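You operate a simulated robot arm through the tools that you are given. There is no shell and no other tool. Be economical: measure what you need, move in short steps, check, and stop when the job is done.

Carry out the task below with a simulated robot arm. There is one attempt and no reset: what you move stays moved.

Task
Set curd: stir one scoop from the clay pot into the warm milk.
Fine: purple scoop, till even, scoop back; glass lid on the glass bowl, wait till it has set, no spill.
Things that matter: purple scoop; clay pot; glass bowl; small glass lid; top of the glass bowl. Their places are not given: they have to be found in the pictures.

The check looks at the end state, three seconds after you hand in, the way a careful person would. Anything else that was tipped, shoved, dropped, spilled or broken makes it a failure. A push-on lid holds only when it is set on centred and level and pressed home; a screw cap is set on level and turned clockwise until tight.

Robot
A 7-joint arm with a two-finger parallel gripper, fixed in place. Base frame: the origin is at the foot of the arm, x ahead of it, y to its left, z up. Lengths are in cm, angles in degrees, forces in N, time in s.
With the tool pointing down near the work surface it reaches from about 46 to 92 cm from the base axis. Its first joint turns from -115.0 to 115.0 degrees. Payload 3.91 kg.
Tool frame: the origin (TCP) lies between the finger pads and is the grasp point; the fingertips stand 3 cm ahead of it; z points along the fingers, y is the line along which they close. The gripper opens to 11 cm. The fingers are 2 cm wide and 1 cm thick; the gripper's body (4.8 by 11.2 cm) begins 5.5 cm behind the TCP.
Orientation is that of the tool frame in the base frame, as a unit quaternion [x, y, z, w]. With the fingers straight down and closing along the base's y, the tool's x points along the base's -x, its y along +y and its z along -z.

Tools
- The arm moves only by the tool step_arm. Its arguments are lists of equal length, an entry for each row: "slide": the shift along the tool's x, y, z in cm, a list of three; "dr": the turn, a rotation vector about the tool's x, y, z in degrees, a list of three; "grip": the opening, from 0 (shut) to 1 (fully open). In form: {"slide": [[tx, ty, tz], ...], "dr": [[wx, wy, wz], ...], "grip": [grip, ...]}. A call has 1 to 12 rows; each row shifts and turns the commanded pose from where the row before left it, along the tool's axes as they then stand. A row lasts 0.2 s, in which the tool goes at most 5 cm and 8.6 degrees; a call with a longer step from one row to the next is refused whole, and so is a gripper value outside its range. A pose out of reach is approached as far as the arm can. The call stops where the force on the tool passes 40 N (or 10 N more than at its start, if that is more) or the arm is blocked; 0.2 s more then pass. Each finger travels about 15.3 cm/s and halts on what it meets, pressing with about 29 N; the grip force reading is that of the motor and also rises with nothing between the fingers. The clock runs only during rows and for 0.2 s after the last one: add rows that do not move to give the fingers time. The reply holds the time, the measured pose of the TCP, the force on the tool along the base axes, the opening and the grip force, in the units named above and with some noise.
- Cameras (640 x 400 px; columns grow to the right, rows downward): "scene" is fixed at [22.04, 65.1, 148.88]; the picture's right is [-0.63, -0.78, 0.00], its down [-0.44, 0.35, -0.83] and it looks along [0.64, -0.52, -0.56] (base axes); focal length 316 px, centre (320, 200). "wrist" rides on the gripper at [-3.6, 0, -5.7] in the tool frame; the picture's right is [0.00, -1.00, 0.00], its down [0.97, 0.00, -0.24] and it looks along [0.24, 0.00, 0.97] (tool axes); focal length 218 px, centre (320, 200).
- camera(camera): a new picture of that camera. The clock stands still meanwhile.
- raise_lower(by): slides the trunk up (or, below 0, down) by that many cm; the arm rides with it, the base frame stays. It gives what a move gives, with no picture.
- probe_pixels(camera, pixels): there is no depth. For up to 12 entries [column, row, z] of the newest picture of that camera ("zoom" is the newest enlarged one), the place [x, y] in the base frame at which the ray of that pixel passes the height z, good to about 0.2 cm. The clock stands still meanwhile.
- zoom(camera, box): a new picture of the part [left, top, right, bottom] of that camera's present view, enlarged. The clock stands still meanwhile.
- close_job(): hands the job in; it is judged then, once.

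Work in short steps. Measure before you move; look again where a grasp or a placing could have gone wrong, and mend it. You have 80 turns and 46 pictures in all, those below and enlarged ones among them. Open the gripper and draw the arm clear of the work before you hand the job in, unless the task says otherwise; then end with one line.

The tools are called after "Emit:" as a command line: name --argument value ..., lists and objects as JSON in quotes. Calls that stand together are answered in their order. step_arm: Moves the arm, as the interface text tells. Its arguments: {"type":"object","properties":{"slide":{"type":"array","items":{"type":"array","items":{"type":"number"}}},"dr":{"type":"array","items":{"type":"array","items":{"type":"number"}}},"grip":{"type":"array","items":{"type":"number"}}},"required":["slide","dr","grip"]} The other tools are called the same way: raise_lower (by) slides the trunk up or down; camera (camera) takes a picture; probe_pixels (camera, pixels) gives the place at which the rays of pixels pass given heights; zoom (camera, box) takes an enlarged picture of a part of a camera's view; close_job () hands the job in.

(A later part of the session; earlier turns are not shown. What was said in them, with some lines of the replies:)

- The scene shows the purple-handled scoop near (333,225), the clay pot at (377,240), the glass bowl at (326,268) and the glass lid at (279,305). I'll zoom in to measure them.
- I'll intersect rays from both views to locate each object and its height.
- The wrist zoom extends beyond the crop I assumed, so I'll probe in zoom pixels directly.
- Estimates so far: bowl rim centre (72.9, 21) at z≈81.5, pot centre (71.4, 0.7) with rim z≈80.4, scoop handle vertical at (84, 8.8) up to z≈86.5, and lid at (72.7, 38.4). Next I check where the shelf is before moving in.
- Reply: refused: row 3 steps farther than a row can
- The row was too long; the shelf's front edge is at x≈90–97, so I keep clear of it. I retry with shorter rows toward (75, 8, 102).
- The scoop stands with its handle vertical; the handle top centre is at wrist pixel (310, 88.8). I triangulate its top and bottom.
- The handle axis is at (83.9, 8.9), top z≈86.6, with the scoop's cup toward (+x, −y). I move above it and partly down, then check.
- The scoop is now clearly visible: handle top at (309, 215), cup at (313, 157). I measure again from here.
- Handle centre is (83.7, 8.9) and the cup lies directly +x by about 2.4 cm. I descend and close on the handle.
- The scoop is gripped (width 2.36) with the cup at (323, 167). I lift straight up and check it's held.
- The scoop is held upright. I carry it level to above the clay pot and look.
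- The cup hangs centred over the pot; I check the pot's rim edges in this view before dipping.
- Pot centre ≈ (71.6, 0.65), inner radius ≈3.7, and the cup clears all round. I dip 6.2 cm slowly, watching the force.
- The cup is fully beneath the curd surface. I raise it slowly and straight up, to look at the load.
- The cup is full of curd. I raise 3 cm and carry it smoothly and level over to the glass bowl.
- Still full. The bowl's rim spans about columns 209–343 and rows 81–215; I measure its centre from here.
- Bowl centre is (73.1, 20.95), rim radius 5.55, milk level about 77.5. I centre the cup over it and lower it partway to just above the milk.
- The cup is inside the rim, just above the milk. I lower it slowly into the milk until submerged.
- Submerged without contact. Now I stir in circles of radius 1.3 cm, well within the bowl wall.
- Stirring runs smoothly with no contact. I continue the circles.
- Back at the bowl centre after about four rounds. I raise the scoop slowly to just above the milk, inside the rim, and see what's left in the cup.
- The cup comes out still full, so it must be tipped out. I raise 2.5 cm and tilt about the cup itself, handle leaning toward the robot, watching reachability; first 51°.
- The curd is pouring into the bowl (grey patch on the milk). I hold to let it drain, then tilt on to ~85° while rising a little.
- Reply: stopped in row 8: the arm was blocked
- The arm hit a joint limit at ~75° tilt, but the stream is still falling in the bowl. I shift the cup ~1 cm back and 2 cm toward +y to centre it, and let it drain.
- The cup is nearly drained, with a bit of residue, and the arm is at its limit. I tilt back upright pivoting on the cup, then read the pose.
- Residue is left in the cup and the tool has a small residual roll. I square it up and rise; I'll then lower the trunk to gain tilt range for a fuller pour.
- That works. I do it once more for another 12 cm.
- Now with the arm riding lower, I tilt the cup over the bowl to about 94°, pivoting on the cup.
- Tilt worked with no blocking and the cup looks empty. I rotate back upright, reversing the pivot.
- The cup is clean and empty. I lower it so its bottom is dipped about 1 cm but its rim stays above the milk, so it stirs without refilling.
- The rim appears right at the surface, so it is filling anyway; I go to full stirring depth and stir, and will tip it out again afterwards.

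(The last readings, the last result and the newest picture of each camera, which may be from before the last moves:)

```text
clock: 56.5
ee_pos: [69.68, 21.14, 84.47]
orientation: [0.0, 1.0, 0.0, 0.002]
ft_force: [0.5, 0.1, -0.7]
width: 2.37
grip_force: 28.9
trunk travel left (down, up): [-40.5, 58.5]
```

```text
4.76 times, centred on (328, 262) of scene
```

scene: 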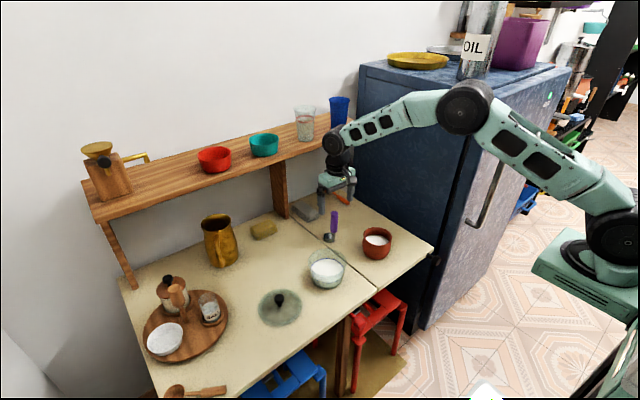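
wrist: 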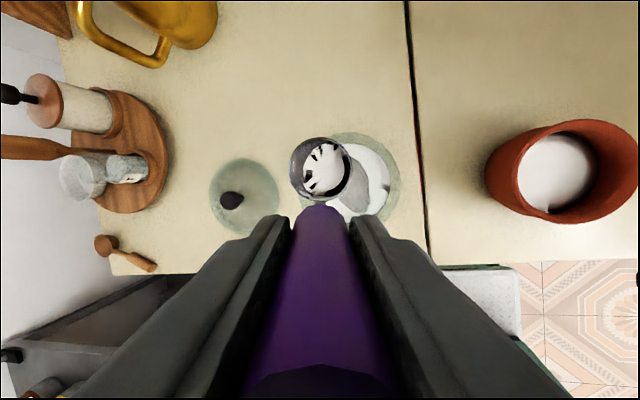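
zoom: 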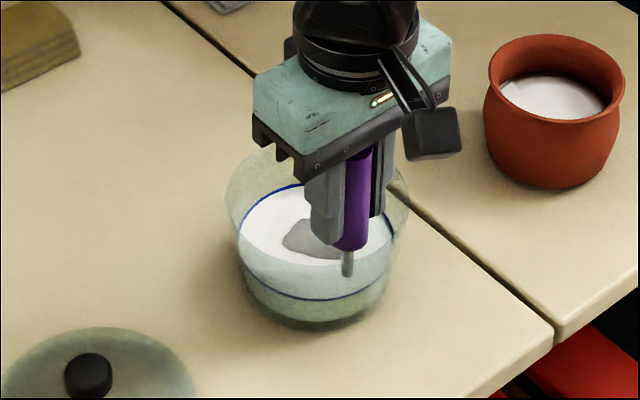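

The unmixed patch shrank (now about 282–340 in the zoom). I keep stirring with several more rounds.

Emit:
step_arm --slide '[[-0.65, 1.126, 0], [-1.3, 0, 0], [-0.65, -1.126, 0], [0.65, -1.126, 0], [1.3, 0, 0], [0.65, 1.126, 0], [-0.65, 1.126, 0], [-1.3, 0, 0], [-0.65, -1.126, 0], [0.65, -1.126, 0], [1.3, 0, 0], [0.65, 1.126, 0]]' --dr '[[0, 0, 0], [0, 0, 0], [0, 0, 0], [0, 0, 0], [0, 0, 0], [0, 0, 0], [0, 0, 0], [0, 0, 0], [0, 0, 0], [0, 0, 0], [0, 0, 0], [0, 0, 0]]' --grip '[0.1, 0.1, 0.1, 0.1, 0.1, 0.1, 0.1, 0.1, 0.1, 0.1, 0.1, 0.1]'

Emit:
step_arm --slide '[[-0.65, 1.126, 0], [-1.3, 0, 0], [-0.65, -1.126, 0], [0.65, -1.126, 0], [1.3, 0, 0], [0.65, 1.126, 0], [-0.65, 1.126, 0], [-1.3, 0, 0], [-0.65, -1.126, 0], [0.65, -1.126, 0], [1.3, 0, 0], [0.65, 1.126, 0]]' --dr '[[0, 0, 0], [0, 0, 0], [0, 0, 0], [0, 0, 0], [0, 0, 0], [0, 0, 0], [0, 0, 0], [0, 0, 0], [0, 0, 0], [0, 0, 0], [0, 0, 0], [0, 0, 0]]' --grip '[0.1, 0.1, 0.1, 0.1, 0.1, 0.1, 0.1, 0.1, 0.1, 0.1, 0.1, 0.1]'

Emit:
step_arm --slide '[[-0.65, 1.126, 0], [-1.3, 0, 0], [-0.65, -1.126, 0], [0.65, -1.126, 0], [1.3, 0, 0], [0.65, 1.126, 0], [-0.65, 1.126, 0], [-1.3, 0, 0], [-0.65, -1.126, 0], [0.65, -1.126, 0], [1.3, 0, 0], [0.65, 1.126, 0]]' --dr '[[0, 0, 0], [0, 0, 0], [0, 0, 0], [0, 0, 0], [0, 0, 0], [0, 0, 0], [0, 0, 0], [0, 0, 0], [0, 0, 0], [0, 0, 0], [0, 0, 0], [0, 0, 0]]' --grip '[0.1, 0.1, 0.1, 0.1, 0.1, 0.1, 0.1, 0.1, 0.1, 0.1, 0.1, 0.1]'

Emit:
zoom --camera "scene" --box '[272, 220, 384, 304]'

```text
clock: 59.1
ee_pos: [69.81, 21.29, 84.26]
orientation: [0.0, 1.0, 0.0, 0.001]
ft_force: [0.0, 0.5, -0.1]
width: 2.36
grip_force: 28.7
trunk travel left (down, up): [-40.5, 58.5]
```

```text
clock: 61.8
ee_pos: [69.53, 21.15, 84.42]
orientation: [-0.001, 1.0, 0.001, 0.001]
ft_force: [0.2, 0.0, -0.7]
width: 2.34
grip_force: 29.4
trunk travel left (down, up): [-40.5, 58.5]
```

```text
clock: 64.3
ee_pos: [69.95, 20.9, 84.34]
orientation: [0.0, 1.0, 0.001, 0.002]
ft_force: [-0.8, 0.1, -1.2]
width: 2.35
grip_force: 29.5
trunk travel left (down, up): [-40.5, 58.5]
```

```text
4.76 times, centred on (328, 262) of scene
```

zoom: 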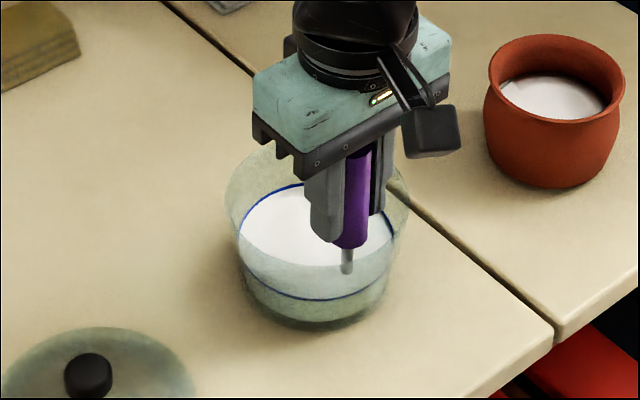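

The patch is gone: the milk is even. One more two-round stir for margin, then I raise slowly over the bowl centre.

Emit:
step_arm --slide '[[-0.65, 1.126, 0], [-1.3, 0, 0], [-0.65, -1.126, 0], [0.65, -1.126, 0], [1.3, 0, 0], [0.65, 1.126, 0], [-0.65, 1.126, 0], [-1.3, 0, 0], [-0.65, -1.126, 0], [0.65, -1.126, 0], [1.3, 0, 0], [0.65, 1.126, 0]]' --dr '[[0, 0, 0], [0, 0, 0], [0, 0, 0], [0, 0, 0], [0, 0, 0], [0, 0, 0], [0, 0, 0], [0, 0, 0], [0, 0, 0], [0, 0, 0], [0, 0, 0], [0, 0, 0]]' --grip '[0.1, 0.1, 0.1, 0.1, 0.1, 0.1, 0.1, 0.1, 0.1, 0.1, 0.1, 0.1]'

Emit:
step_arm --slide '[[-0.8, 0, 0], [-0.5, 0, 0], [0, 0, -0.5], [0, 0, -0.7], [0, 0, -0.9], [0, 0, -1.2], [0, 0, -1.6], [0, 0, -2], [0, 0, -2], [0, 0, -2], [0, 0, -1.5], [0, 0, 0]]' --dr '[[0, 0, 0], [0, 0, 0], [0, 0, 0], [0, 0, 0], [0, 0, 0], [0, 0, 0], [0, 0, 0], [0, 0, 0], [0, 0, 0], [0, 0, 0], [0, 0, 0], [0, 0, 0]]' --grip '[0.1, 0.1, 0.1, 0.1, 0.1, 0.1, 0.1, 0.1, 0.1, 0.1, 0.1, 0.1]'

```text
clock: 67.0
ee_pos: [69.76, 21.19, 84.49]
orientation: [0.0, 1.0, 0.001, 0.002]
ft_force: [-0.6, -0.8, -0.1]
width: 2.35
grip_force: 29.1
trunk travel left (down, up): [-40.5, 58.5]
```

```text
clock: 69.5
ee_pos: [71.12, 21.32, 96.87]
orientation: [0.001, 1.0, 0.001, 0.003]
ft_force: [-0.2, 0.1, -0.7]
width: 2.33
grip_force: 28.8
trunk travel left (down, up): [-40.5, 58.5]
```

I tip the stirred milk left in the cup back into the bowl in the same way: 51°, hold, then on to 94°.

Emit:
step_arm --slide '[[1.186, 0, 0.437], [1.186, 0, 0.437], [1.186, 0, 0.437], [1.186, 0, 0.437], [1.186, 0, 0.437], [1.186, 0, 0.437], [0, 0, 0], [0, 0, 0], [0, 0, 0], [0, 0, 0], [0, 0, 0], [0, 0, 0]]' --dr '[[0, -8.5, 0], [0, -8.5, 0], [0, -8.5, 0], [0, -8.5, 0], [0, -8.5, 0], [0, -8.5, 0], [0, 0, 0], [0, 0, 0], [0, 0, 0], [0, 0, 0], [0, 0, 0], [0, 0, 0]]' --grip '[0.1, 0.1, 0.1, 0.1, 0.1, 0.1, 0.1, 0.1, 0.1, 0.1, 0.1, 0.1]'

Emit:
step_arm --slide '[[0.9, 0, 0.3], [0.9, 0, 0.3], [0.9, 0, 0.3], [0.9, 0, 0.3], [0.9, 0, 0.3], [0, 0, 0], [0, 0, 0], [0, 0, 0], [0, 0, 0], [0, 0, 0], [0, 0, 0], [0, 0, 0]]' --dr '[[0, -8.5, 0], [0, -8.5, 0], [0, -8.5, 0], [0, -8.5, 0], [0, -8.5, 0], [0, 0, 0], [0, 0, 0], [0, 0, 0], [0, 0, 0], [0, 0, 0], [0, 0, 0], [0, 0, 0]]' --grip '[0.1, 0.1, 0.1, 0.1, 0.1, 0.1, 0.1, 0.1, 0.1, 0.1, 0.1, 0.1]'

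Emit:
zoom --camera "scene" --box '[256, 180, 416, 300]'

```text
clock: 72.2
ee_pos: [65.49, 21.18, 91.98]
orientation: [0.001, 0.902, 0.0, 0.432]
ft_force: [0.2, 0.0, -0.4]
width: 2.36
grip_force: 28.8
trunk travel left (down, up): [-40.5, 58.5]
```

```text
clock: 74.8
ee_pos: [65.29, 21.15, 87.26]
orientation: [0.0, 0.684, 0.001, 0.729]
ft_force: [-0.1, -0.7, 0.0]
width: 2.34
grip_force: 28.9
trunk travel left (down, up): [-40.5, 58.5]
```

```text
3.33 times, centred on (336, 240) of scene
```

zoom: 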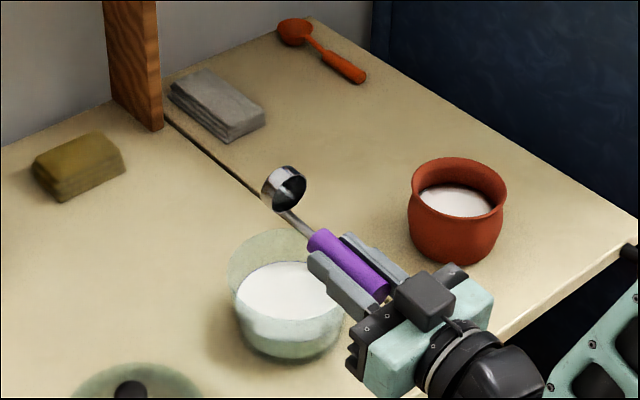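

Cup empty, milk even, no spill seen. I rotate back upright.

Emit:
step_arm --slide '[[0, 0, 0], [-1.238, 0, -0.257], [-1.238, 0, -0.257], [-1.238, 0, -0.257], [-1.238, 0, -0.257], [-1.238, 0, -0.257], [-1.238, 0, -0.257], [-1.238, 0, -0.257], [-1.238, 0, -0.257], [-1.238, 0, -0.257], [-1.238, 0, -0.257], [-1.238, 0, -0.257]]' --dr '[[0, 0, 0], [0, 8.5, 0], [0, 8.5, 0], [0, 8.5, 0], [0, 8.5, 0], [0, 8.5, 0], [0, 8.5, 0], [0, 8.5, 0], [0, 8.5, 0], [0, 8.5, 0], [0, 8.5, 0], [0, 8.5, 0]]' --grip '[0.1, 0.1, 0.1, 0.1, 0.1, 0.1, 0.1, 0.1, 0.1, 0.1, 0.1, 0.1]'

Emit:
step_arm --slide '[[0, 0, 0], [0, 0, 0]]' --dr '[[0, 0, 0], [0, 0, 0]]' --grip '[0.1, 0.1]'

```text
clock: 77.3
ee_pos: [70.96, 21.25, 98.56]
orientation: [0.0, 1.0, 0.0, 0.002]
ft_force: [-0.1, -0.5, 0.2]
width: 2.31
grip_force: 28.6
trunk travel left (down, up): [-40.5, 58.5]
```

```text
clock: 78.0
ee_pos: [70.89, 21.27, 98.55]
orientation: [0.0, 1.0, 0.001, 0.001]
ft_force: [0.1, 0.6, -0.8]
width: 2.33
grip_force: 29.2
trunk travel left (down, up): [-40.5, 58.5]
```

Upright again. I carry the scoop back to above its old place (83.7, 9.5) and lower to just above the surface.

Emit:
step_arm --slide '[[-2.55, -2.35, 0], [-2.55, -2.35, 0], [-2.55, -2.35, 0], [-2.55, -2.35, 0], [-2.6, -2.35, 0], [0, 0, 3], [0, 0, 4], [0, 0, 4], [0, 0, 2], [0, 0, 0]]' --dr '[[0, 0, 0], [0, 0, 0], [0, 0, 0], [0, 0, 0], [0, 0, 0], [0, 0, 0], [0, 0, 0], [0, 0, 0], [0, 0, 0], [0, 0, 0]]' --grip '[0.1, 0.1, 0.1, 0.1, 0.1, 0.1, 0.1, 0.1, 0.1, 0.1]'

Emit:
step_arm --slide '[[0, 0, 0], [0, 0, 0]]' --dr '[[0, 0, 0], [0, 0, 0]]' --grip '[0.1, 0.1]'

Emit:
camera --camera "wrist"

```text
clock: 80.2
ee_pos: [81.1, 10.76, 84.73]
orientation: [0.0, 1.0, 0.0, 0.001]
ft_force: [0.0, -0.6, -0.5]
width: 2.33
grip_force: 29.0
out of reach, approached as far as the arm can: row 4, 5
trunk travel left (down, up): [-40.5, 58.5]
```

```text
clock: 80.8
ee_pos: [81.12, 10.8, 84.81]
orientation: [0.0, 1.0, 0.001, 0.001]
ft_force: [-0.3, -0.9, -0.5]
width: 2.33
grip_force: 29.1
trunk travel left (down, up): [-40.5, 58.5]
```

```text
12 pictures are left
```

wrist: 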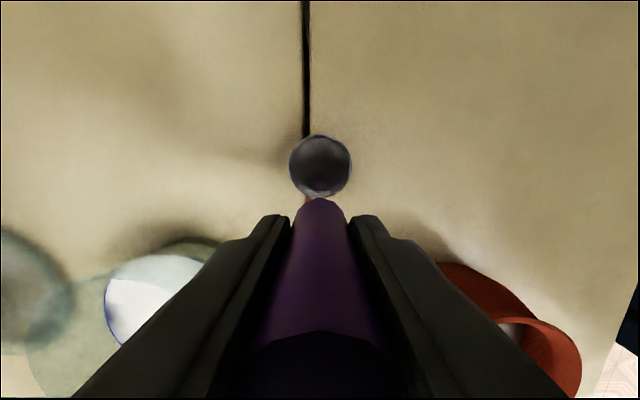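

Reach clipped it to (81.1, 10.8); I move the remaining +2.6, −1.25 at this height.

Emit:
step_arm --slide '[[-0.9, -0.45, 0], [-0.9, -0.45, 0], [-0.8, -0.35, 0], [0, 0, 0], [0, 0, 0]]' --dr '[[0, 0, 0], [0, 0, 0], [0, 0, 0], [0, 0, 0], [0, 0, 0]]' --grip '[0.1, 0.1, 0.1, 0.1, 0.1]'

```text
clock: 82.0
ee_pos: [83.55, 9.58, 84.68]
orientation: [0.001, 1.0, 0.001, 0.002]
ft_force: [0.3, -0.2, -1.0]
width: 2.31
grip_force: 29.1
trunk travel left (down, up): [-40.5, 58.5]
```

At the original position. I lower it slowly onto the surface, expecting contact at z≈83.3.

Emit:
step_arm --slide '[[-0.1, 0, 0.5], [0, 0, 0.4], [0, 0, 0.3], [0, 0, 0.15], [0, 0, 0]]' --dr '[[0, 0, 0], [0, 0, 0], [0, 0, 0], [0, 0, 0], [0, 0, 0]]' --grip '[0.1, 0.1, 0.1, 0.1, 0.1]'

```text
clock: 83.2
ee_pos: [83.57, 9.53, 83.55]
orientation: [0.0, 1.0, 0.002, 0.003]
ft_force: [-5.1, -2.9, 21.1]
width: 2.35
grip_force: 28.6
trunk travel left (down, up): [-40.5, 58.5]
```

Firm contact (21 N up). I back off slightly and open.

Emit:
step_arm --slide '[[0, 0, -0.1], [0, 0, -0.08], [0, 0, 0], [0, 0, 0], [0, 0, 0], [0, 0, 0]]' --dr '[[0, 0, 0], [0, 0, 0], [0, 0, 0], [0, 0, 0], [0, 0, 0], [0, 0, 0]]' --grip '[0.1, 0.1, 0.23, 0.28, 0.5, 0.6]'

Emit:
zoom --camera "scene" --box '[272, 180, 400, 276]'

```text
clock: 84.5
ee_pos: [83.63, 9.57, 83.37]
orientation: [0.0, 1.0, 0.001, 0.001]
ft_force: [0.2, -0.1, -0.2]
width: 6.63
grip_force: 0.1
trunk travel left (down, up): [-40.5, 58.5]
```

```text
4.17 times, centred on (336, 228) of scene
```

zoom: 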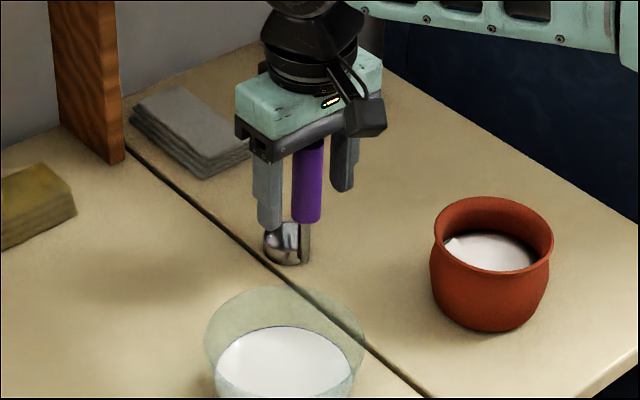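

The scoop stands freely. I lift away using the trunk (straight up), avoiding the reach limit.

Emit:
raise_lower --by 20

Emit:
step_arm --slide '[[3, 3, 0], [2.5, 4, 0], [2.5, 4, 0], [1.5, 4, 1], [1.2, 4, 2], [0, 4, 2], [0, 4, 2], [0, 1.8, 1], [0, 0, 0]]' --dr '[[0, 0, 0], [0, 0, 0], [0, 0, 0], [0, 0, 0], [0, 0, 0], [0, 0, 0], [0, 0, 0], [0, 0, 0], [0, 0, 0]]' --grip '[0.6, 0.6, 0.6, 0.6, 0.6, 0.6, 0.6, 0.6, 0.6]'

Emit:
camera --camera "wrist"

```text
clock: 86.7
ee_pos: [83.72, 9.55, 103.4]
orientation: [0.0, 1.0, 0.001, 0.002]
ft_force: [0.2, 0.3, -0.6]
width: 6.59
grip_force: 0.0
trunk travel left (down, up): [-60.5, 38.5]
```

```text
clock: 88.7
ee_pos: [72.5, 38.08, 95.28]
orientation: [0.0, 1.0, 0.001, 0.0]
ft_force: [-0.7, -0.2, 0.7]
width: 6.59
grip_force: 0.1
out of reach, approached as far as the arm can: row 8
trunk travel left (down, up): [-60.5, 38.5]
```

```text
10 pictures are left
```

wrist: 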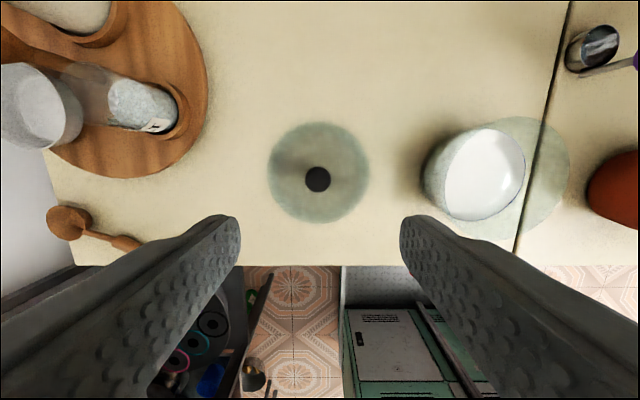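

The lid's disc is centred at wrist pixel (319, 172), its knob at (318, 179). I measure the lid centre and knob height.

Emit:
probe_pixels --camera "wrist" --pixels '[[319, 172, 74.5], [269, 172, 74.5], [369, 172, 74.5], [319, 121, 74.5], [319, 223, 74.5], [318, 179, 77.5], [318, 179, 79], [305, 179, 78], [331, 179, 78]]'

Emit:
probe_pixels --camera "scene" --pixels '[[279.4, 296, 77], [279.4, 296, 78], [279.4, 296, 79], [280, 304, 75], [280, 304, 76], [262, 307, 74.5], [279, 289, 74.5], [279, 326, 74.5]]'

```text
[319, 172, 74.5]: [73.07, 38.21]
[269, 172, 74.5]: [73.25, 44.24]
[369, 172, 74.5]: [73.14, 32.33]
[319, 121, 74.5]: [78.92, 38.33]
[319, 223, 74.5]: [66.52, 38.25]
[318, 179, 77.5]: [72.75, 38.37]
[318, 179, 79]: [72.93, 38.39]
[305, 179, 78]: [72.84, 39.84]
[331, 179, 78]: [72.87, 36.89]
```

```text
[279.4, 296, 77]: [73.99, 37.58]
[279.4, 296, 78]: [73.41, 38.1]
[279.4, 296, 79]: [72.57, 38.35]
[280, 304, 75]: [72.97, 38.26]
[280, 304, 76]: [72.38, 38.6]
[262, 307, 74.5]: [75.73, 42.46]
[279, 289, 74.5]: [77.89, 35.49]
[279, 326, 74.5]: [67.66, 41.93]
```

Lid centre (72.9, 38.3), radius ≈6, knob top z≈78.3. I descend around the knob to TCP z≈78.5 (fingertips at 75.5), then close.

Emit:
step_arm --slide '[[-0.35, 0.2, 2], [0, 0, 4], [0, 0, 4], [0, 0, 4], [0, 0, 1.5], [0, 0, 0], [0, 0, 0]]' --dr '[[0, 0, 0], [0, 0, 0], [0, 0, 0], [0, 0, 0], [0, 0, 0], [0, 0, 0], [0, 0, 0]]' --grip '[0.6, 0.6, 0.6, 0.6, 0.6, 0.6, 0.6]'

Emit:
camera --camera "wrist"

```text
clock: 90.3
ee_pos: [72.9, 38.19, 79.76]
orientation: [0.0, 1.0, 0.001, 0.002]
ft_force: [0.7, 0.0, -0.3]
width: 6.6
grip_force: 0.0
trunk travel left (down, up): [-60.5, 38.5]
```

```text
9 pictures are left
```

wrist: 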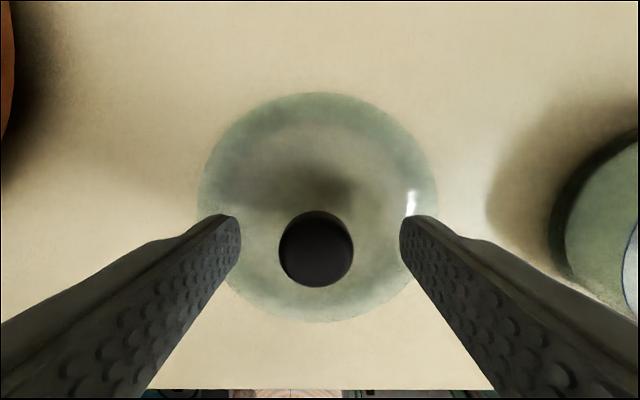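

The knob is centred between the fingers (316, 248). I lower 1.2 cm and close on it.

Emit:
step_arm --slide '[[0, 0.1, 0.7], [0, 0, 0.5], [0, 0, 0], [0, 0, 0], [0, 0, 0], [0, 0, 0]]' --dr '[[0, 0, 0], [0, 0, 0], [0, 0, 0], [0, 0, 0], [0, 0, 0], [0, 0, 0]]' --grip '[0.6, 0.6, 0.4, 0.15, 0.1, 0.1]'

```text
clock: 91.7
ee_pos: [72.76, 38.3, 78.56]
orientation: [0.001, 1.0, 0.001, 0.001]
ft_force: [0.4, 0.0, 0.0]
width: 2.67
grip_force: 29.0
trunk travel left (down, up): [-60.5, 38.5]
```

Knob gripped (2.67 cm). I lift 13 cm and carry the lid toward the bowl, then look.

Emit:
step_arm --slide '[[0, 0, -1], [0, 0, -3], [0, 0, -4], [0, 0, -4], [0, 0, -1], [0, -3, 0], [0, -3.5, 0], [0, -3.5, 0], [0, -3.5, 0], [-0.2, -3, 0], [0, -0.8, 0], [0, 0, 0]]' --dr '[[0, 0, 0], [0, 0, 0], [0, 0, 0], [0, 0, 0], [0, 0, 0], [0, 0, 0], [0, 0, 0], [0, 0, 0], [0, 0, 0], [0, 0, 0], [0, 0, 0], [0, 0, 0]]' --grip '[0.1, 0.1, 0.1, 0.1, 0.1, 0.1, 0.1, 0.1, 0.1, 0.1, 0.1, 0.1]'

Emit:
camera --camera "wrist"

Emit:
zoom --camera "scene" --box '[272, 196, 384, 280]'

```text
clock: 94.3
ee_pos: [73.23, 20.85, 91.51]
orientation: [0.0, 1.0, 0.001, 0.002]
ft_force: [0.2, -0.1, -0.6]
width: 2.67
grip_force: 28.6
trunk travel left (down, up): [-60.5, 38.5]
```

```text
8 pictures are left
```

wrist: 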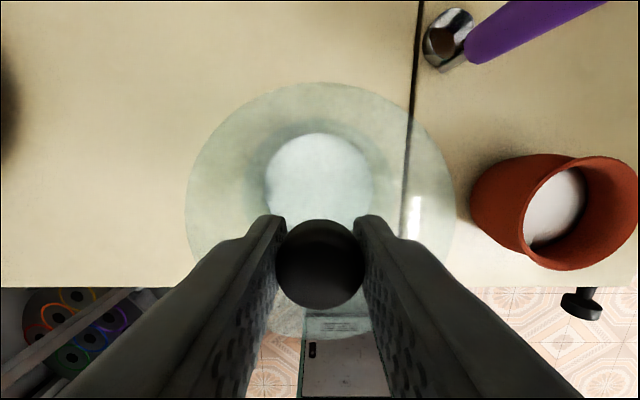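

```text
4.76 times, centred on (328, 238) of scene
```

zoom: 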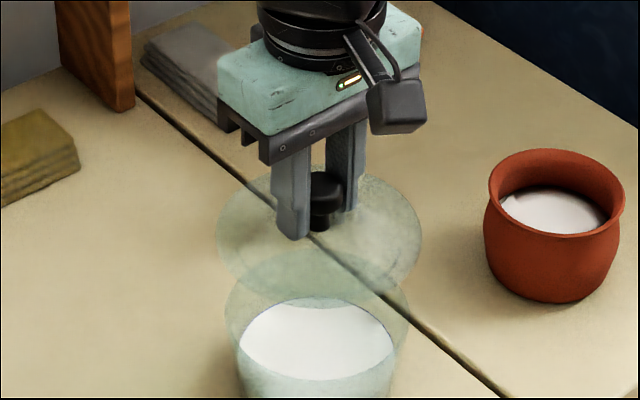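

The lid hangs level over the bowl and the scoop still stands. I check the bowl centre again via the milk circle (cols 264–374, top row 132) through the lid.

Emit:
probe_pixels --camera "wrist" --pixels '[[264, 185, 77.8], [374, 185, 77.8], [319, 132, 77.8], [186, 210, 87], [455, 210, 87], [320, 82, 87]]'

Emit:
probe_pixels --camera "zoom" --pixels '[[225, 310, 81.5], [410, 310, 81.5], [317.5, 306, 81.5], [217, 236, 87.2], [423, 236, 87.2], [320, 236, 87.2], [240, 340, 77.8], [395, 340, 77.8], [317, 297, 77.8], [317, 380, 77.8]]'

```text
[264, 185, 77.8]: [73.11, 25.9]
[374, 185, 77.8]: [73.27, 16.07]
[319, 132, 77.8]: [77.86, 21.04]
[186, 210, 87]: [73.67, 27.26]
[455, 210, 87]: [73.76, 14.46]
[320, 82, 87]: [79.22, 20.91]
```

```text
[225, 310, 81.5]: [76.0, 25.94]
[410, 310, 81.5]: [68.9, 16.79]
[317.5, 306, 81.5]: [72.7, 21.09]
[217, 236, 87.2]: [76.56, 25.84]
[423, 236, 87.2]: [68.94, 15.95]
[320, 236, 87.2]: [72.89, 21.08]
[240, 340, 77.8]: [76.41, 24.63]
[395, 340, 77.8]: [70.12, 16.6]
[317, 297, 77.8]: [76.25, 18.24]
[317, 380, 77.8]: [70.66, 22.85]
```

Lid centre ≈ (73.1, 20.86) and bowl centre ≈ (73.05, 20.96): I shift +0.1 in y and lower to just above the rim.

Emit:
step_arm --slide '[[0.05, 0.1, 1], [0, 0, 1.5], [0, 0, 1.2], [0, 0, 0.8], [0, 0, 0]]' --dr '[[0, 0, 0], [0, 0, 0], [0, 0, 0], [0, 0, 0], [0, 0, 0]]' --grip '[0.1, 0.1, 0.1, 0.1, 0.1]'

Emit:
zoom --camera "scene" --box '[280, 210, 376, 282]'

```text
clock: 95.5
ee_pos: [73.15, 21.05, 87.04]
orientation: [0.0, 1.0, 0.001, 0.002]
ft_force: [0.6, -0.5, -1.0]
width: 2.67
grip_force: 28.9
trunk travel left (down, up): [-60.5, 38.5]
```

```text
5.56 times, centred on (328, 246) of scene
```

zoom: 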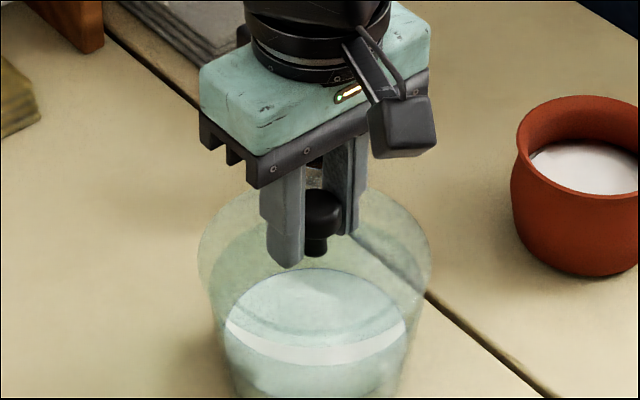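

Lid (197–432) and bowl are symmetric about column ~315. I lower in small steps until it seats.

Emit:
step_arm --slide '[[0, 0, 0.3], [0, 0, 0.2], [0, 0, 0.2], [0, 0, 0.15], [0, 0, 0.15], [0, 0, 0.1], [0, 0, 0]]' --dr '[[0, 0, 0], [0, 0, 0], [0, 0, 0], [0, 0, 0], [0, 0, 0], [0, 0, 0], [0, 0, 0]]' --grip '[0.1, 0.1, 0.1, 0.1, 0.1, 0.1, 0.1]'

```text
clock: 97.1
ee_pos: [73.15, 21.04, 86.04]
orientation: [0.0, 1.0, 0.001, 0.003]
ft_force: [0.1, 0.0, -1.1]
width: 2.63
grip_force: 28.8
trunk travel left (down, up): [-60.5, 38.5]
```

No contact yet at z 86.0; I continue gently.

Emit:
step_arm --slide '[[0, 0, 0.15], [0, 0, 0.15], [0, 0, 0.1], [0, 0, 0.1], [0, 0, 0]]' --dr '[[0, 0, 0], [0, 0, 0], [0, 0, 0], [0, 0, 0], [0, 0, 0]]' --grip '[0.1, 0.1, 0.1, 0.1, 0.1]'

```text
clock: 98.3
ee_pos: [73.19, 21.1, 85.52]
orientation: [0.0, 1.0, 0.001, 0.001]
ft_force: [-0.5, -0.2, -0.9]
width: 2.63
grip_force: 29.1
trunk travel left (down, up): [-60.5, 38.5]
```

Still free; continue down in small steps.

Emit:
step_arm --slide '[[0, 0, 0.12], [0, 0, 0.12], [0, 0, 0.12], [0, 0, 0.12], [0, 0, 0]]' --dr '[[0, 0, 0], [0, 0, 0], [0, 0, 0], [0, 0, 0], [0, 0, 0]]' --grip '[0.1, 0.1, 0.1, 0.1, 0.1]'

```text
clock: 99.5
ee_pos: [73.13, 21.11, 85.07]
orientation: [0.001, 1.0, 0.002, 0.002]
ft_force: [-0.7, 1.6, 2.8]
width: 2.66
grip_force: 28.9
trunk travel left (down, up): [-60.5, 38.5]
```

First contact (2.8 N). I press a bit more.

Emit:
step_arm --slide '[[0, 0, 0.1], [0, 0, 0.1], [0, 0, 0]]' --dr '[[0, 0, 0], [0, 0, 0], [0, 0, 0]]' --grip '[0.1, 0.1, 0.1]'

Emit:
zoom --camera "scene" --box '[280, 218, 376, 290]'

```text
clock: 100.3
ee_pos: [73.07, 21.0, 84.88]
orientation: [0.0, 1.0, 0.002, 0.004]
ft_force: [-4.1, -0.5, 22.5]
width: 2.66
grip_force: 28.9
trunk travel left (down, up): [-60.5, 38.5]
```

```text
5.56 times, centred on (328, 254) of scene
```

zoom: 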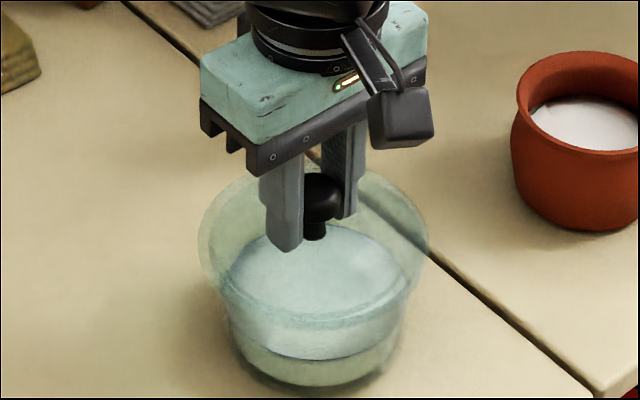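

The lid sits level at 22 N. A slight further press to be sure it is home, then I back off and release.

Emit:
step_arm --slide '[[0, 0, 0.08], [0, 0, 0], [0, 0, 0]]' --dr '[[0, 0, 0], [0, 0, 0], [0, 0, 0]]' --grip '[0.1, 0.1, 0.1]'

Emit:
step_arm --slide '[[0, 0, -0.13], [0, 0, -0.1], [0, 0, 0], [0, 0, 0], [0, 0, 0], [0, 0, 0]]' --dr '[[0, 0, 0], [0, 0, 0], [0, 0, 0], [0, 0, 0], [0, 0, 0], [0, 0, 0]]' --grip '[0.1, 0.1, 0.26, 0.35, 0.5, 0.5]'

Emit:
step_arm --slide '[[0, 0, -1], [0, 0, -3], [0, 0, -4], [0, 0, -4], [2, 0, -3], [4, 0, 0], [4, 0, 0], [4, 0, 0], [0, 0, 0]]' --dr '[[0, 0, 0], [0, 0, 0], [0, 0, 0], [0, 0, 0], [0, 0, 0], [0, 0, 0], [0, 0, 0], [0, 0, 0], [0, 0, 0]]' --grip '[0.5, 0.5, 0.5, 0.5, 0.5, 0.5, 0.5, 0.5, 0.5]'

Emit:
zoom --camera "scene" --box '[272, 190, 400, 286]'

```text
clock: 101.1
ee_pos: [73.2, 21.2, 84.78]
orientation: [0.0, 1.0, 0.001, 0.002]
ft_force: [-2.0, 1.0, 23.5]
width: 2.66
grip_force: 29.0
trunk travel left (down, up): [-60.5, 38.5]
```

```text
clock: 102.5
ee_pos: [73.28, 21.06, 84.87]
orientation: [0.0, 1.0, 0.0, 0.002]
ft_force: [0.2, 0.1, 0.7]
width: 5.49
grip_force: 0.0
trunk travel left (down, up): [-60.5, 38.5]
```

```text
clock: 104.5
ee_pos: [58.68, 20.92, 99.74]
orientation: [0.0, 1.0, 0.001, 0.002]
ft_force: [-0.3, -0.3, -0.2]
width: 5.49
grip_force: 0.0
trunk travel left (down, up): [-60.5, 38.5]
```

```text
4.17 times, centred on (336, 238) of scene
```

zoom: 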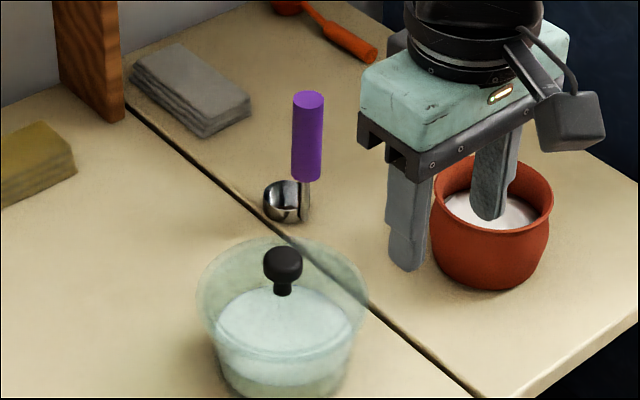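

The lid sits on the bowl with the knob upright, the scoop stands in its place, nothing spilled. I draw the arm clear and wait for the curd to set.

Emit:
step_arm --slide '[[2, -4, -1], [0, -4, -2], [0, -4, -2], [0, -3, -2], [0, 0, 0], [0, 0, 0], [0, 0, 0], [0, 0, 0], [0, 0, 0], [0, 0, 0], [0, 0, 0], [0, 0, 0]]' --dr '[[0, 0, 0], [0, 0, 0], [0, 0, 0], [0, 0, 0], [0, 0, 0], [0, 0, 0], [0, 0, 0], [0, 0, 0], [0, 0, 0], [0, 0, 0], [0, 0, 0], [0, 0, 0]]' --grip '[0.5, 0.5, 0.5, 0.5, 0.6, 0.7, 0.8, 0.9, 1, 1, 1, 1]'

Emit:
step_arm --slide '[[0, 0, 0], [0, 0, 0], [0, 0, 0], [0, 0, 0], [0, 0, 0], [0, 0, 0], [0, 0, 0], [0, 0, 0], [0, 0, 0], [0, 0, 0], [0, 0, 0], [0, 0, 0]]' --dr '[[0, 0, 0], [0, 0, 0], [0, 0, 0], [0, 0, 0], [0, 0, 0], [0, 0, 0], [0, 0, 0], [0, 0, 0], [0, 0, 0], [0, 0, 0], [0, 0, 0], [0, 0, 0]]' --grip '[1, 1, 1, 1, 1, 1, 1, 1, 1, 1, 1, 1]'

Emit:
step_arm --slide '[[0, 0, 0], [0, 0, 0], [0, 0, 0], [0, 0, 0], [0, 0, 0], [0, 0, 0], [0, 0, 0], [0, 0, 0], [0, 0, 0], [0, 0, 0], [0, 0, 0], [0, 0, 0]]' --dr '[[0, 0, 0], [0, 0, 0], [0, 0, 0], [0, 0, 0], [0, 0, 0], [0, 0, 0], [0, 0, 0], [0, 0, 0], [0, 0, 0], [0, 0, 0], [0, 0, 0], [0, 0, 0]]' --grip '[1, 1, 1, 1, 1, 1, 1, 1, 1, 1, 1, 1]'

Emit:
step_arm --slide '[[0, 0, 0], [0, 0, 0], [0, 0, 0], [0, 0, 0], [0, 0, 0], [0, 0, 0], [0, 0, 0], [0, 0, 0], [0, 0, 0], [0, 0, 0], [0, 0, 0], [0, 0, 0]]' --dr '[[0, 0, 0], [0, 0, 0], [0, 0, 0], [0, 0, 0], [0, 0, 0], [0, 0, 0], [0, 0, 0], [0, 0, 0], [0, 0, 0], [0, 0, 0], [0, 0, 0], [0, 0, 0]]' --grip '[1, 1, 1, 1, 1, 1, 1, 1, 1, 1, 1, 1]'

Emit:
zoom --camera "scene" --box '[272, 190, 400, 286]'

```text
clock: 107.1
ee_pos: [56.75, 5.99, 106.58]
orientation: [0.0, 1.0, 0.001, 0.001]
ft_force: [-0.3, -0.4, 0.0]
width: 11.0
grip_force: 0.0
trunk travel left (down, up): [-60.5, 38.5]
```

```text
clock: 109.7
ee_pos: [56.85, 5.91, 106.66]
orientation: [0.0, 1.0, 0.001, 0.002]
ft_force: [0.2, 0.5, 0.3]
width: 11.01
grip_force: 0.0
trunk travel left (down, up): [-60.5, 38.5]
```

```text
clock: 112.3
ee_pos: [56.9, 6.06, 106.85]
orientation: [0.0, 1.0, 0.001, 0.002]
ft_force: [0.1, -0.6, -0.2]
width: 10.98
grip_force: 0.1
trunk travel left (down, up): [-60.5, 38.5]
```

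```text
clock: 114.9
ee_pos: [56.78, 5.98, 106.74]
orientation: [0.0, 1.0, 0.0, 0.002]
ft_force: [-0.2, -0.6, -0.3]
width: 11.0
grip_force: 0.0
trunk travel left (down, up): [-60.5, 38.5]
```

```text
4.17 times, centred on (336, 238) of scene
```

zoom: 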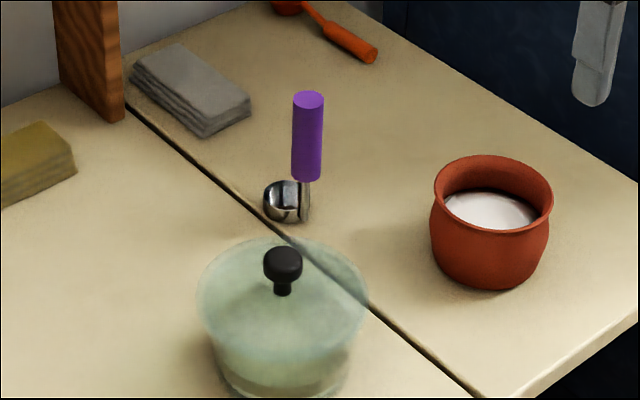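

The contents under the lid changed look (from bright milk to a duller, even mass), suggesting setting. I wait further and compare.

Emit:
step_arm --slide '[[0, 0, 0], [0, 0, 0], [0, 0, 0], [0, 0, 0], [0, 0, 0], [0, 0, 0], [0, 0, 0], [0, 0, 0], [0, 0, 0], [0, 0, 0], [0, 0, 0], [0, 0, 0]]' --dr '[[0, 0, 0], [0, 0, 0], [0, 0, 0], [0, 0, 0], [0, 0, 0], [0, 0, 0], [0, 0, 0], [0, 0, 0], [0, 0, 0], [0, 0, 0], [0, 0, 0], [0, 0, 0]]' --grip '[1, 1, 1, 1, 1, 1, 1, 1, 1, 1, 1, 1]'

Emit:
step_arm --slide '[[0, 0, 0], [0, 0, 0], [0, 0, 0], [0, 0, 0], [0, 0, 0], [0, 0, 0], [0, 0, 0], [0, 0, 0], [0, 0, 0], [0, 0, 0], [0, 0, 0], [0, 0, 0]]' --dr '[[0, 0, 0], [0, 0, 0], [0, 0, 0], [0, 0, 0], [0, 0, 0], [0, 0, 0], [0, 0, 0], [0, 0, 0], [0, 0, 0], [0, 0, 0], [0, 0, 0], [0, 0, 0]]' --grip '[1, 1, 1, 1, 1, 1, 1, 1, 1, 1, 1, 1]'

Emit:
step_arm --slide '[[0, 0, 0], [0, 0, 0], [0, 0, 0], [0, 0, 0], [0, 0, 0], [0, 0, 0], [0, 0, 0], [0, 0, 0], [0, 0, 0], [0, 0, 0], [0, 0, 0], [0, 0, 0]]' --dr '[[0, 0, 0], [0, 0, 0], [0, 0, 0], [0, 0, 0], [0, 0, 0], [0, 0, 0], [0, 0, 0], [0, 0, 0], [0, 0, 0], [0, 0, 0], [0, 0, 0], [0, 0, 0]]' --grip '[1, 1, 1, 1, 1, 1, 1, 1, 1, 1, 1, 1]'

Emit:
step_arm --slide '[[0, 0, 0], [0, 0, 0], [0, 0, 0], [0, 0, 0], [0, 0, 0], [0, 0, 0], [0, 0, 0], [0, 0, 0], [0, 0, 0], [0, 0, 0], [0, 0, 0], [0, 0, 0]]' --dr '[[0, 0, 0], [0, 0, 0], [0, 0, 0], [0, 0, 0], [0, 0, 0], [0, 0, 0], [0, 0, 0], [0, 0, 0], [0, 0, 0], [0, 0, 0], [0, 0, 0], [0, 0, 0]]' --grip '[1, 1, 1, 1, 1, 1, 1, 1, 1, 1, 1, 1]'

Emit:
step_arm --slide '[[0, 0, 0], [0, 0, 0], [0, 0, 0], [0, 0, 0], [0, 0, 0], [0, 0, 0], [0, 0, 0], [0, 0, 0], [0, 0, 0], [0, 0, 0], [0, 0, 0], [0, 0, 0]]' --dr '[[0, 0, 0], [0, 0, 0], [0, 0, 0], [0, 0, 0], [0, 0, 0], [0, 0, 0], [0, 0, 0], [0, 0, 0], [0, 0, 0], [0, 0, 0], [0, 0, 0], [0, 0, 0]]' --grip '[1, 1, 1, 1, 1, 1, 1, 1, 1, 1, 1, 1]'

Emit:
step_arm --slide '[[0, 0, 0], [0, 0, 0], [0, 0, 0], [0, 0, 0], [0, 0, 0], [0, 0, 0], [0, 0, 0], [0, 0, 0], [0, 0, 0], [0, 0, 0], [0, 0, 0], [0, 0, 0]]' --dr '[[0, 0, 0], [0, 0, 0], [0, 0, 0], [0, 0, 0], [0, 0, 0], [0, 0, 0], [0, 0, 0], [0, 0, 0], [0, 0, 0], [0, 0, 0], [0, 0, 0], [0, 0, 0]]' --grip '[1, 1, 1, 1, 1, 1, 1, 1, 1, 1, 1, 1]'

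Emit:
zoom --camera "scene" --box '[280, 218, 376, 290]'

```text
clock: 117.5
ee_pos: [56.77, 6.13, 106.84]
orientation: [0.0, 1.0, 0.0, 0.002]
ft_force: [0.9, 0.2, 0.2]
width: 11.02
grip_force: 0.2
trunk travel left (down, up): [-60.5, 38.5]
```

```text
clock: 120.1
ee_pos: [56.77, 6.05, 106.81]
orientation: [0.0, 1.0, 0.001, 0.001]
ft_force: [0.2, -0.2, -0.3]
width: 10.97
grip_force: 0.1
trunk travel left (down, up): [-60.5, 38.5]
```

```text
clock: 122.7
ee_pos: [56.8, 6.07, 106.83]
orientation: [0.0, 1.0, 0.0, 0.002]
ft_force: [1.0, 0.0, -0.1]
width: 11.02
grip_force: 0.2
trunk travel left (down, up): [-60.5, 38.5]
```

```text
clock: 125.3
ee_pos: [56.78, 6.11, 106.73]
orientation: [0.0, 1.0, 0.001, 0.002]
ft_force: [0.8, -0.1, 0.5]
width: 11.0
grip_force: 0.1
trunk travel left (down, up): [-60.5, 38.5]
```

```text
clock: 127.9
ee_pos: [56.88, 5.93, 106.67]
orientation: [0.0, 1.0, 0.001, 0.001]
ft_force: [0.1, -1.1, -0.5]
width: 10.99
grip_force: 0.1
trunk travel left (down, up): [-60.5, 38.5]
```

```text
clock: 130.5
ee_pos: [56.85, 6.0, 106.77]
orientation: [0.0, 1.0, 0.001, 0.002]
ft_force: [0.0, 0.3, 0.0]
width: 11.0
grip_force: 0.1
trunk travel left (down, up): [-60.5, 38.5]
```

```text
5.56 times, centred on (328, 254) of scene
```

zoom: 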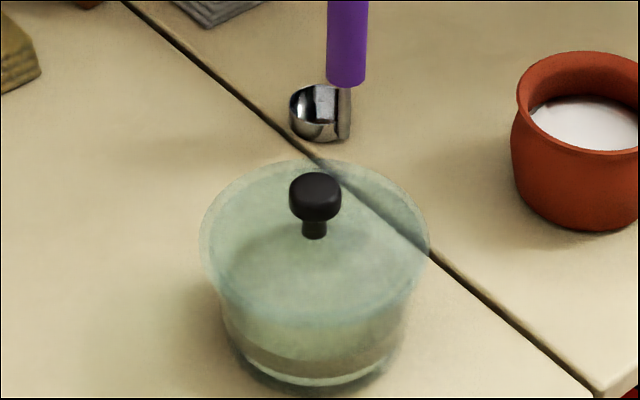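

The contents now look like a uniform creamy mass. I check once from the wrist camera.

Emit:
zoom --camera "wrist" --box '[130, 20, 370, 170]'

```text
2.67 times, centred on (250, 95) of wrist
```

zoom: 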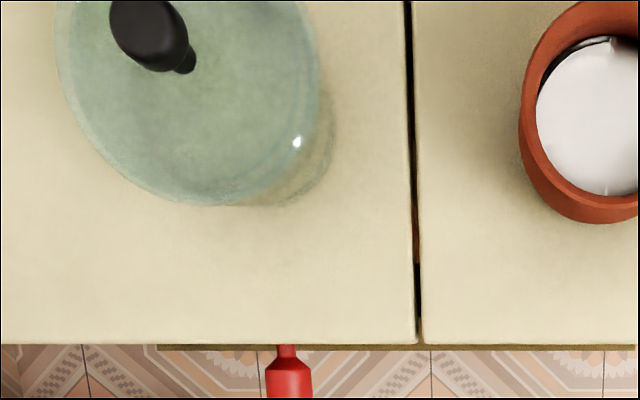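

The contents look uniformly set with no milk on the counter; lid is centred. I wait a little longer for safety before handing in.

Emit:
step_arm --slide '[[0, 0, 0], [0, 0, 0], [0, 0, 0], [0, 0, 0], [0, 0, 0], [0, 0, 0], [0, 0, 0], [0, 0, 0], [0, 0, 0], [0, 0, 0], [0, 0, 0], [0, 0, 0]]' --dr '[[0, 0, 0], [0, 0, 0], [0, 0, 0], [0, 0, 0], [0, 0, 0], [0, 0, 0], [0, 0, 0], [0, 0, 0], [0, 0, 0], [0, 0, 0], [0, 0, 0], [0, 0, 0]]' --grip '[1, 1, 1, 1, 1, 1, 1, 1, 1, 1, 1, 1]'

Emit:
step_arm --slide '[[0, 0, 0], [0, 0, 0], [0, 0, 0], [0, 0, 0], [0, 0, 0], [0, 0, 0], [0, 0, 0], [0, 0, 0], [0, 0, 0], [0, 0, 0], [0, 0, 0], [0, 0, 0]]' --dr '[[0, 0, 0], [0, 0, 0], [0, 0, 0], [0, 0, 0], [0, 0, 0], [0, 0, 0], [0, 0, 0], [0, 0, 0], [0, 0, 0], [0, 0, 0], [0, 0, 0], [0, 0, 0]]' --grip '[1, 1, 1, 1, 1, 1, 1, 1, 1, 1, 1, 1]'

Emit:
step_arm --slide '[[0, 0, 0], [0, 0, 0], [0, 0, 0], [0, 0, 0], [0, 0, 0], [0, 0, 0], [0, 0, 0], [0, 0, 0], [0, 0, 0], [0, 0, 0], [0, 0, 0], [0, 0, 0]]' --dr '[[0, 0, 0], [0, 0, 0], [0, 0, 0], [0, 0, 0], [0, 0, 0], [0, 0, 0], [0, 0, 0], [0, 0, 0], [0, 0, 0], [0, 0, 0], [0, 0, 0], [0, 0, 0]]' --grip '[1, 1, 1, 1, 1, 1, 1, 1, 1, 1, 1, 1]'

Emit:
step_arm --slide '[[0, 0, 0], [0, 0, 0], [0, 0, 0], [0, 0, 0], [0, 0, 0], [0, 0, 0], [0, 0, 0], [0, 0, 0], [0, 0, 0], [0, 0, 0], [0, 0, 0], [0, 0, 0]]' --dr '[[0, 0, 0], [0, 0, 0], [0, 0, 0], [0, 0, 0], [0, 0, 0], [0, 0, 0], [0, 0, 0], [0, 0, 0], [0, 0, 0], [0, 0, 0], [0, 0, 0], [0, 0, 0]]' --grip '[1, 1, 1, 1, 1, 1, 1, 1, 1, 1, 1, 1]'

Emit:
camera --camera "scene"

```text
clock: 133.1
ee_pos: [56.85, 5.98, 106.73]
orientation: [0.0, 1.0, 0.0, 0.001]
ft_force: [0.6, -0.2, -0.4]
width: 11.02
grip_force: 0.0
trunk travel left (down, up): [-60.5, 38.5]
```

```text
clock: 135.7
ee_pos: [56.85, 6.03, 106.78]
orientation: [-0.001, 1.0, 0.001, 0.001]
ft_force: [0.1, -0.1, -0.3]
width: 11.01
grip_force: 0.1
trunk travel left (down, up): [-60.5, 38.5]
```

```text
clock: 138.3
ee_pos: [56.84, 6.0, 106.8]
orientation: [0.0, 1.0, 0.001, 0.002]
ft_force: [-0.4, -0.7, -0.4]
width: 10.99
grip_force: 0.0
trunk travel left (down, up): [-60.5, 38.5]
```

```text
clock: 140.9
ee_pos: [56.86, 6.09, 106.8]
orientation: [0.0, 1.0, 0.0, 0.001]
ft_force: [0.9, -0.2, -0.1]
width: 11.0
grip_force: 0.0
trunk travel left (down, up): [-60.5, 38.5]
```

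```text
0 pictures are left
```

scene: 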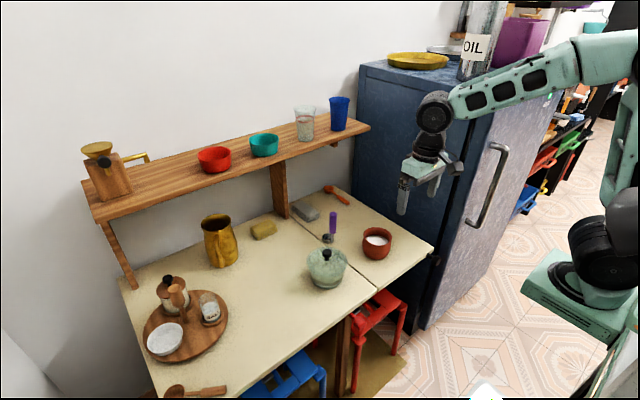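

The scene is in order: lid on the bowl, contents set, scoop back in its place, gripper open and the arm clear. I hand in the job.

Emit:
close_job

```text
The job is handed in.
```

I handed the job in: one scoop from the clay pot is stirred evenly into the milk, the purple scoop is empty and back in its place, and the glass lid sits level on the bowl. I saw no spill. I waited about 35 s; the contents changed from bright white to a duller, even mass, so I judged them set, but only by that look through the glass.
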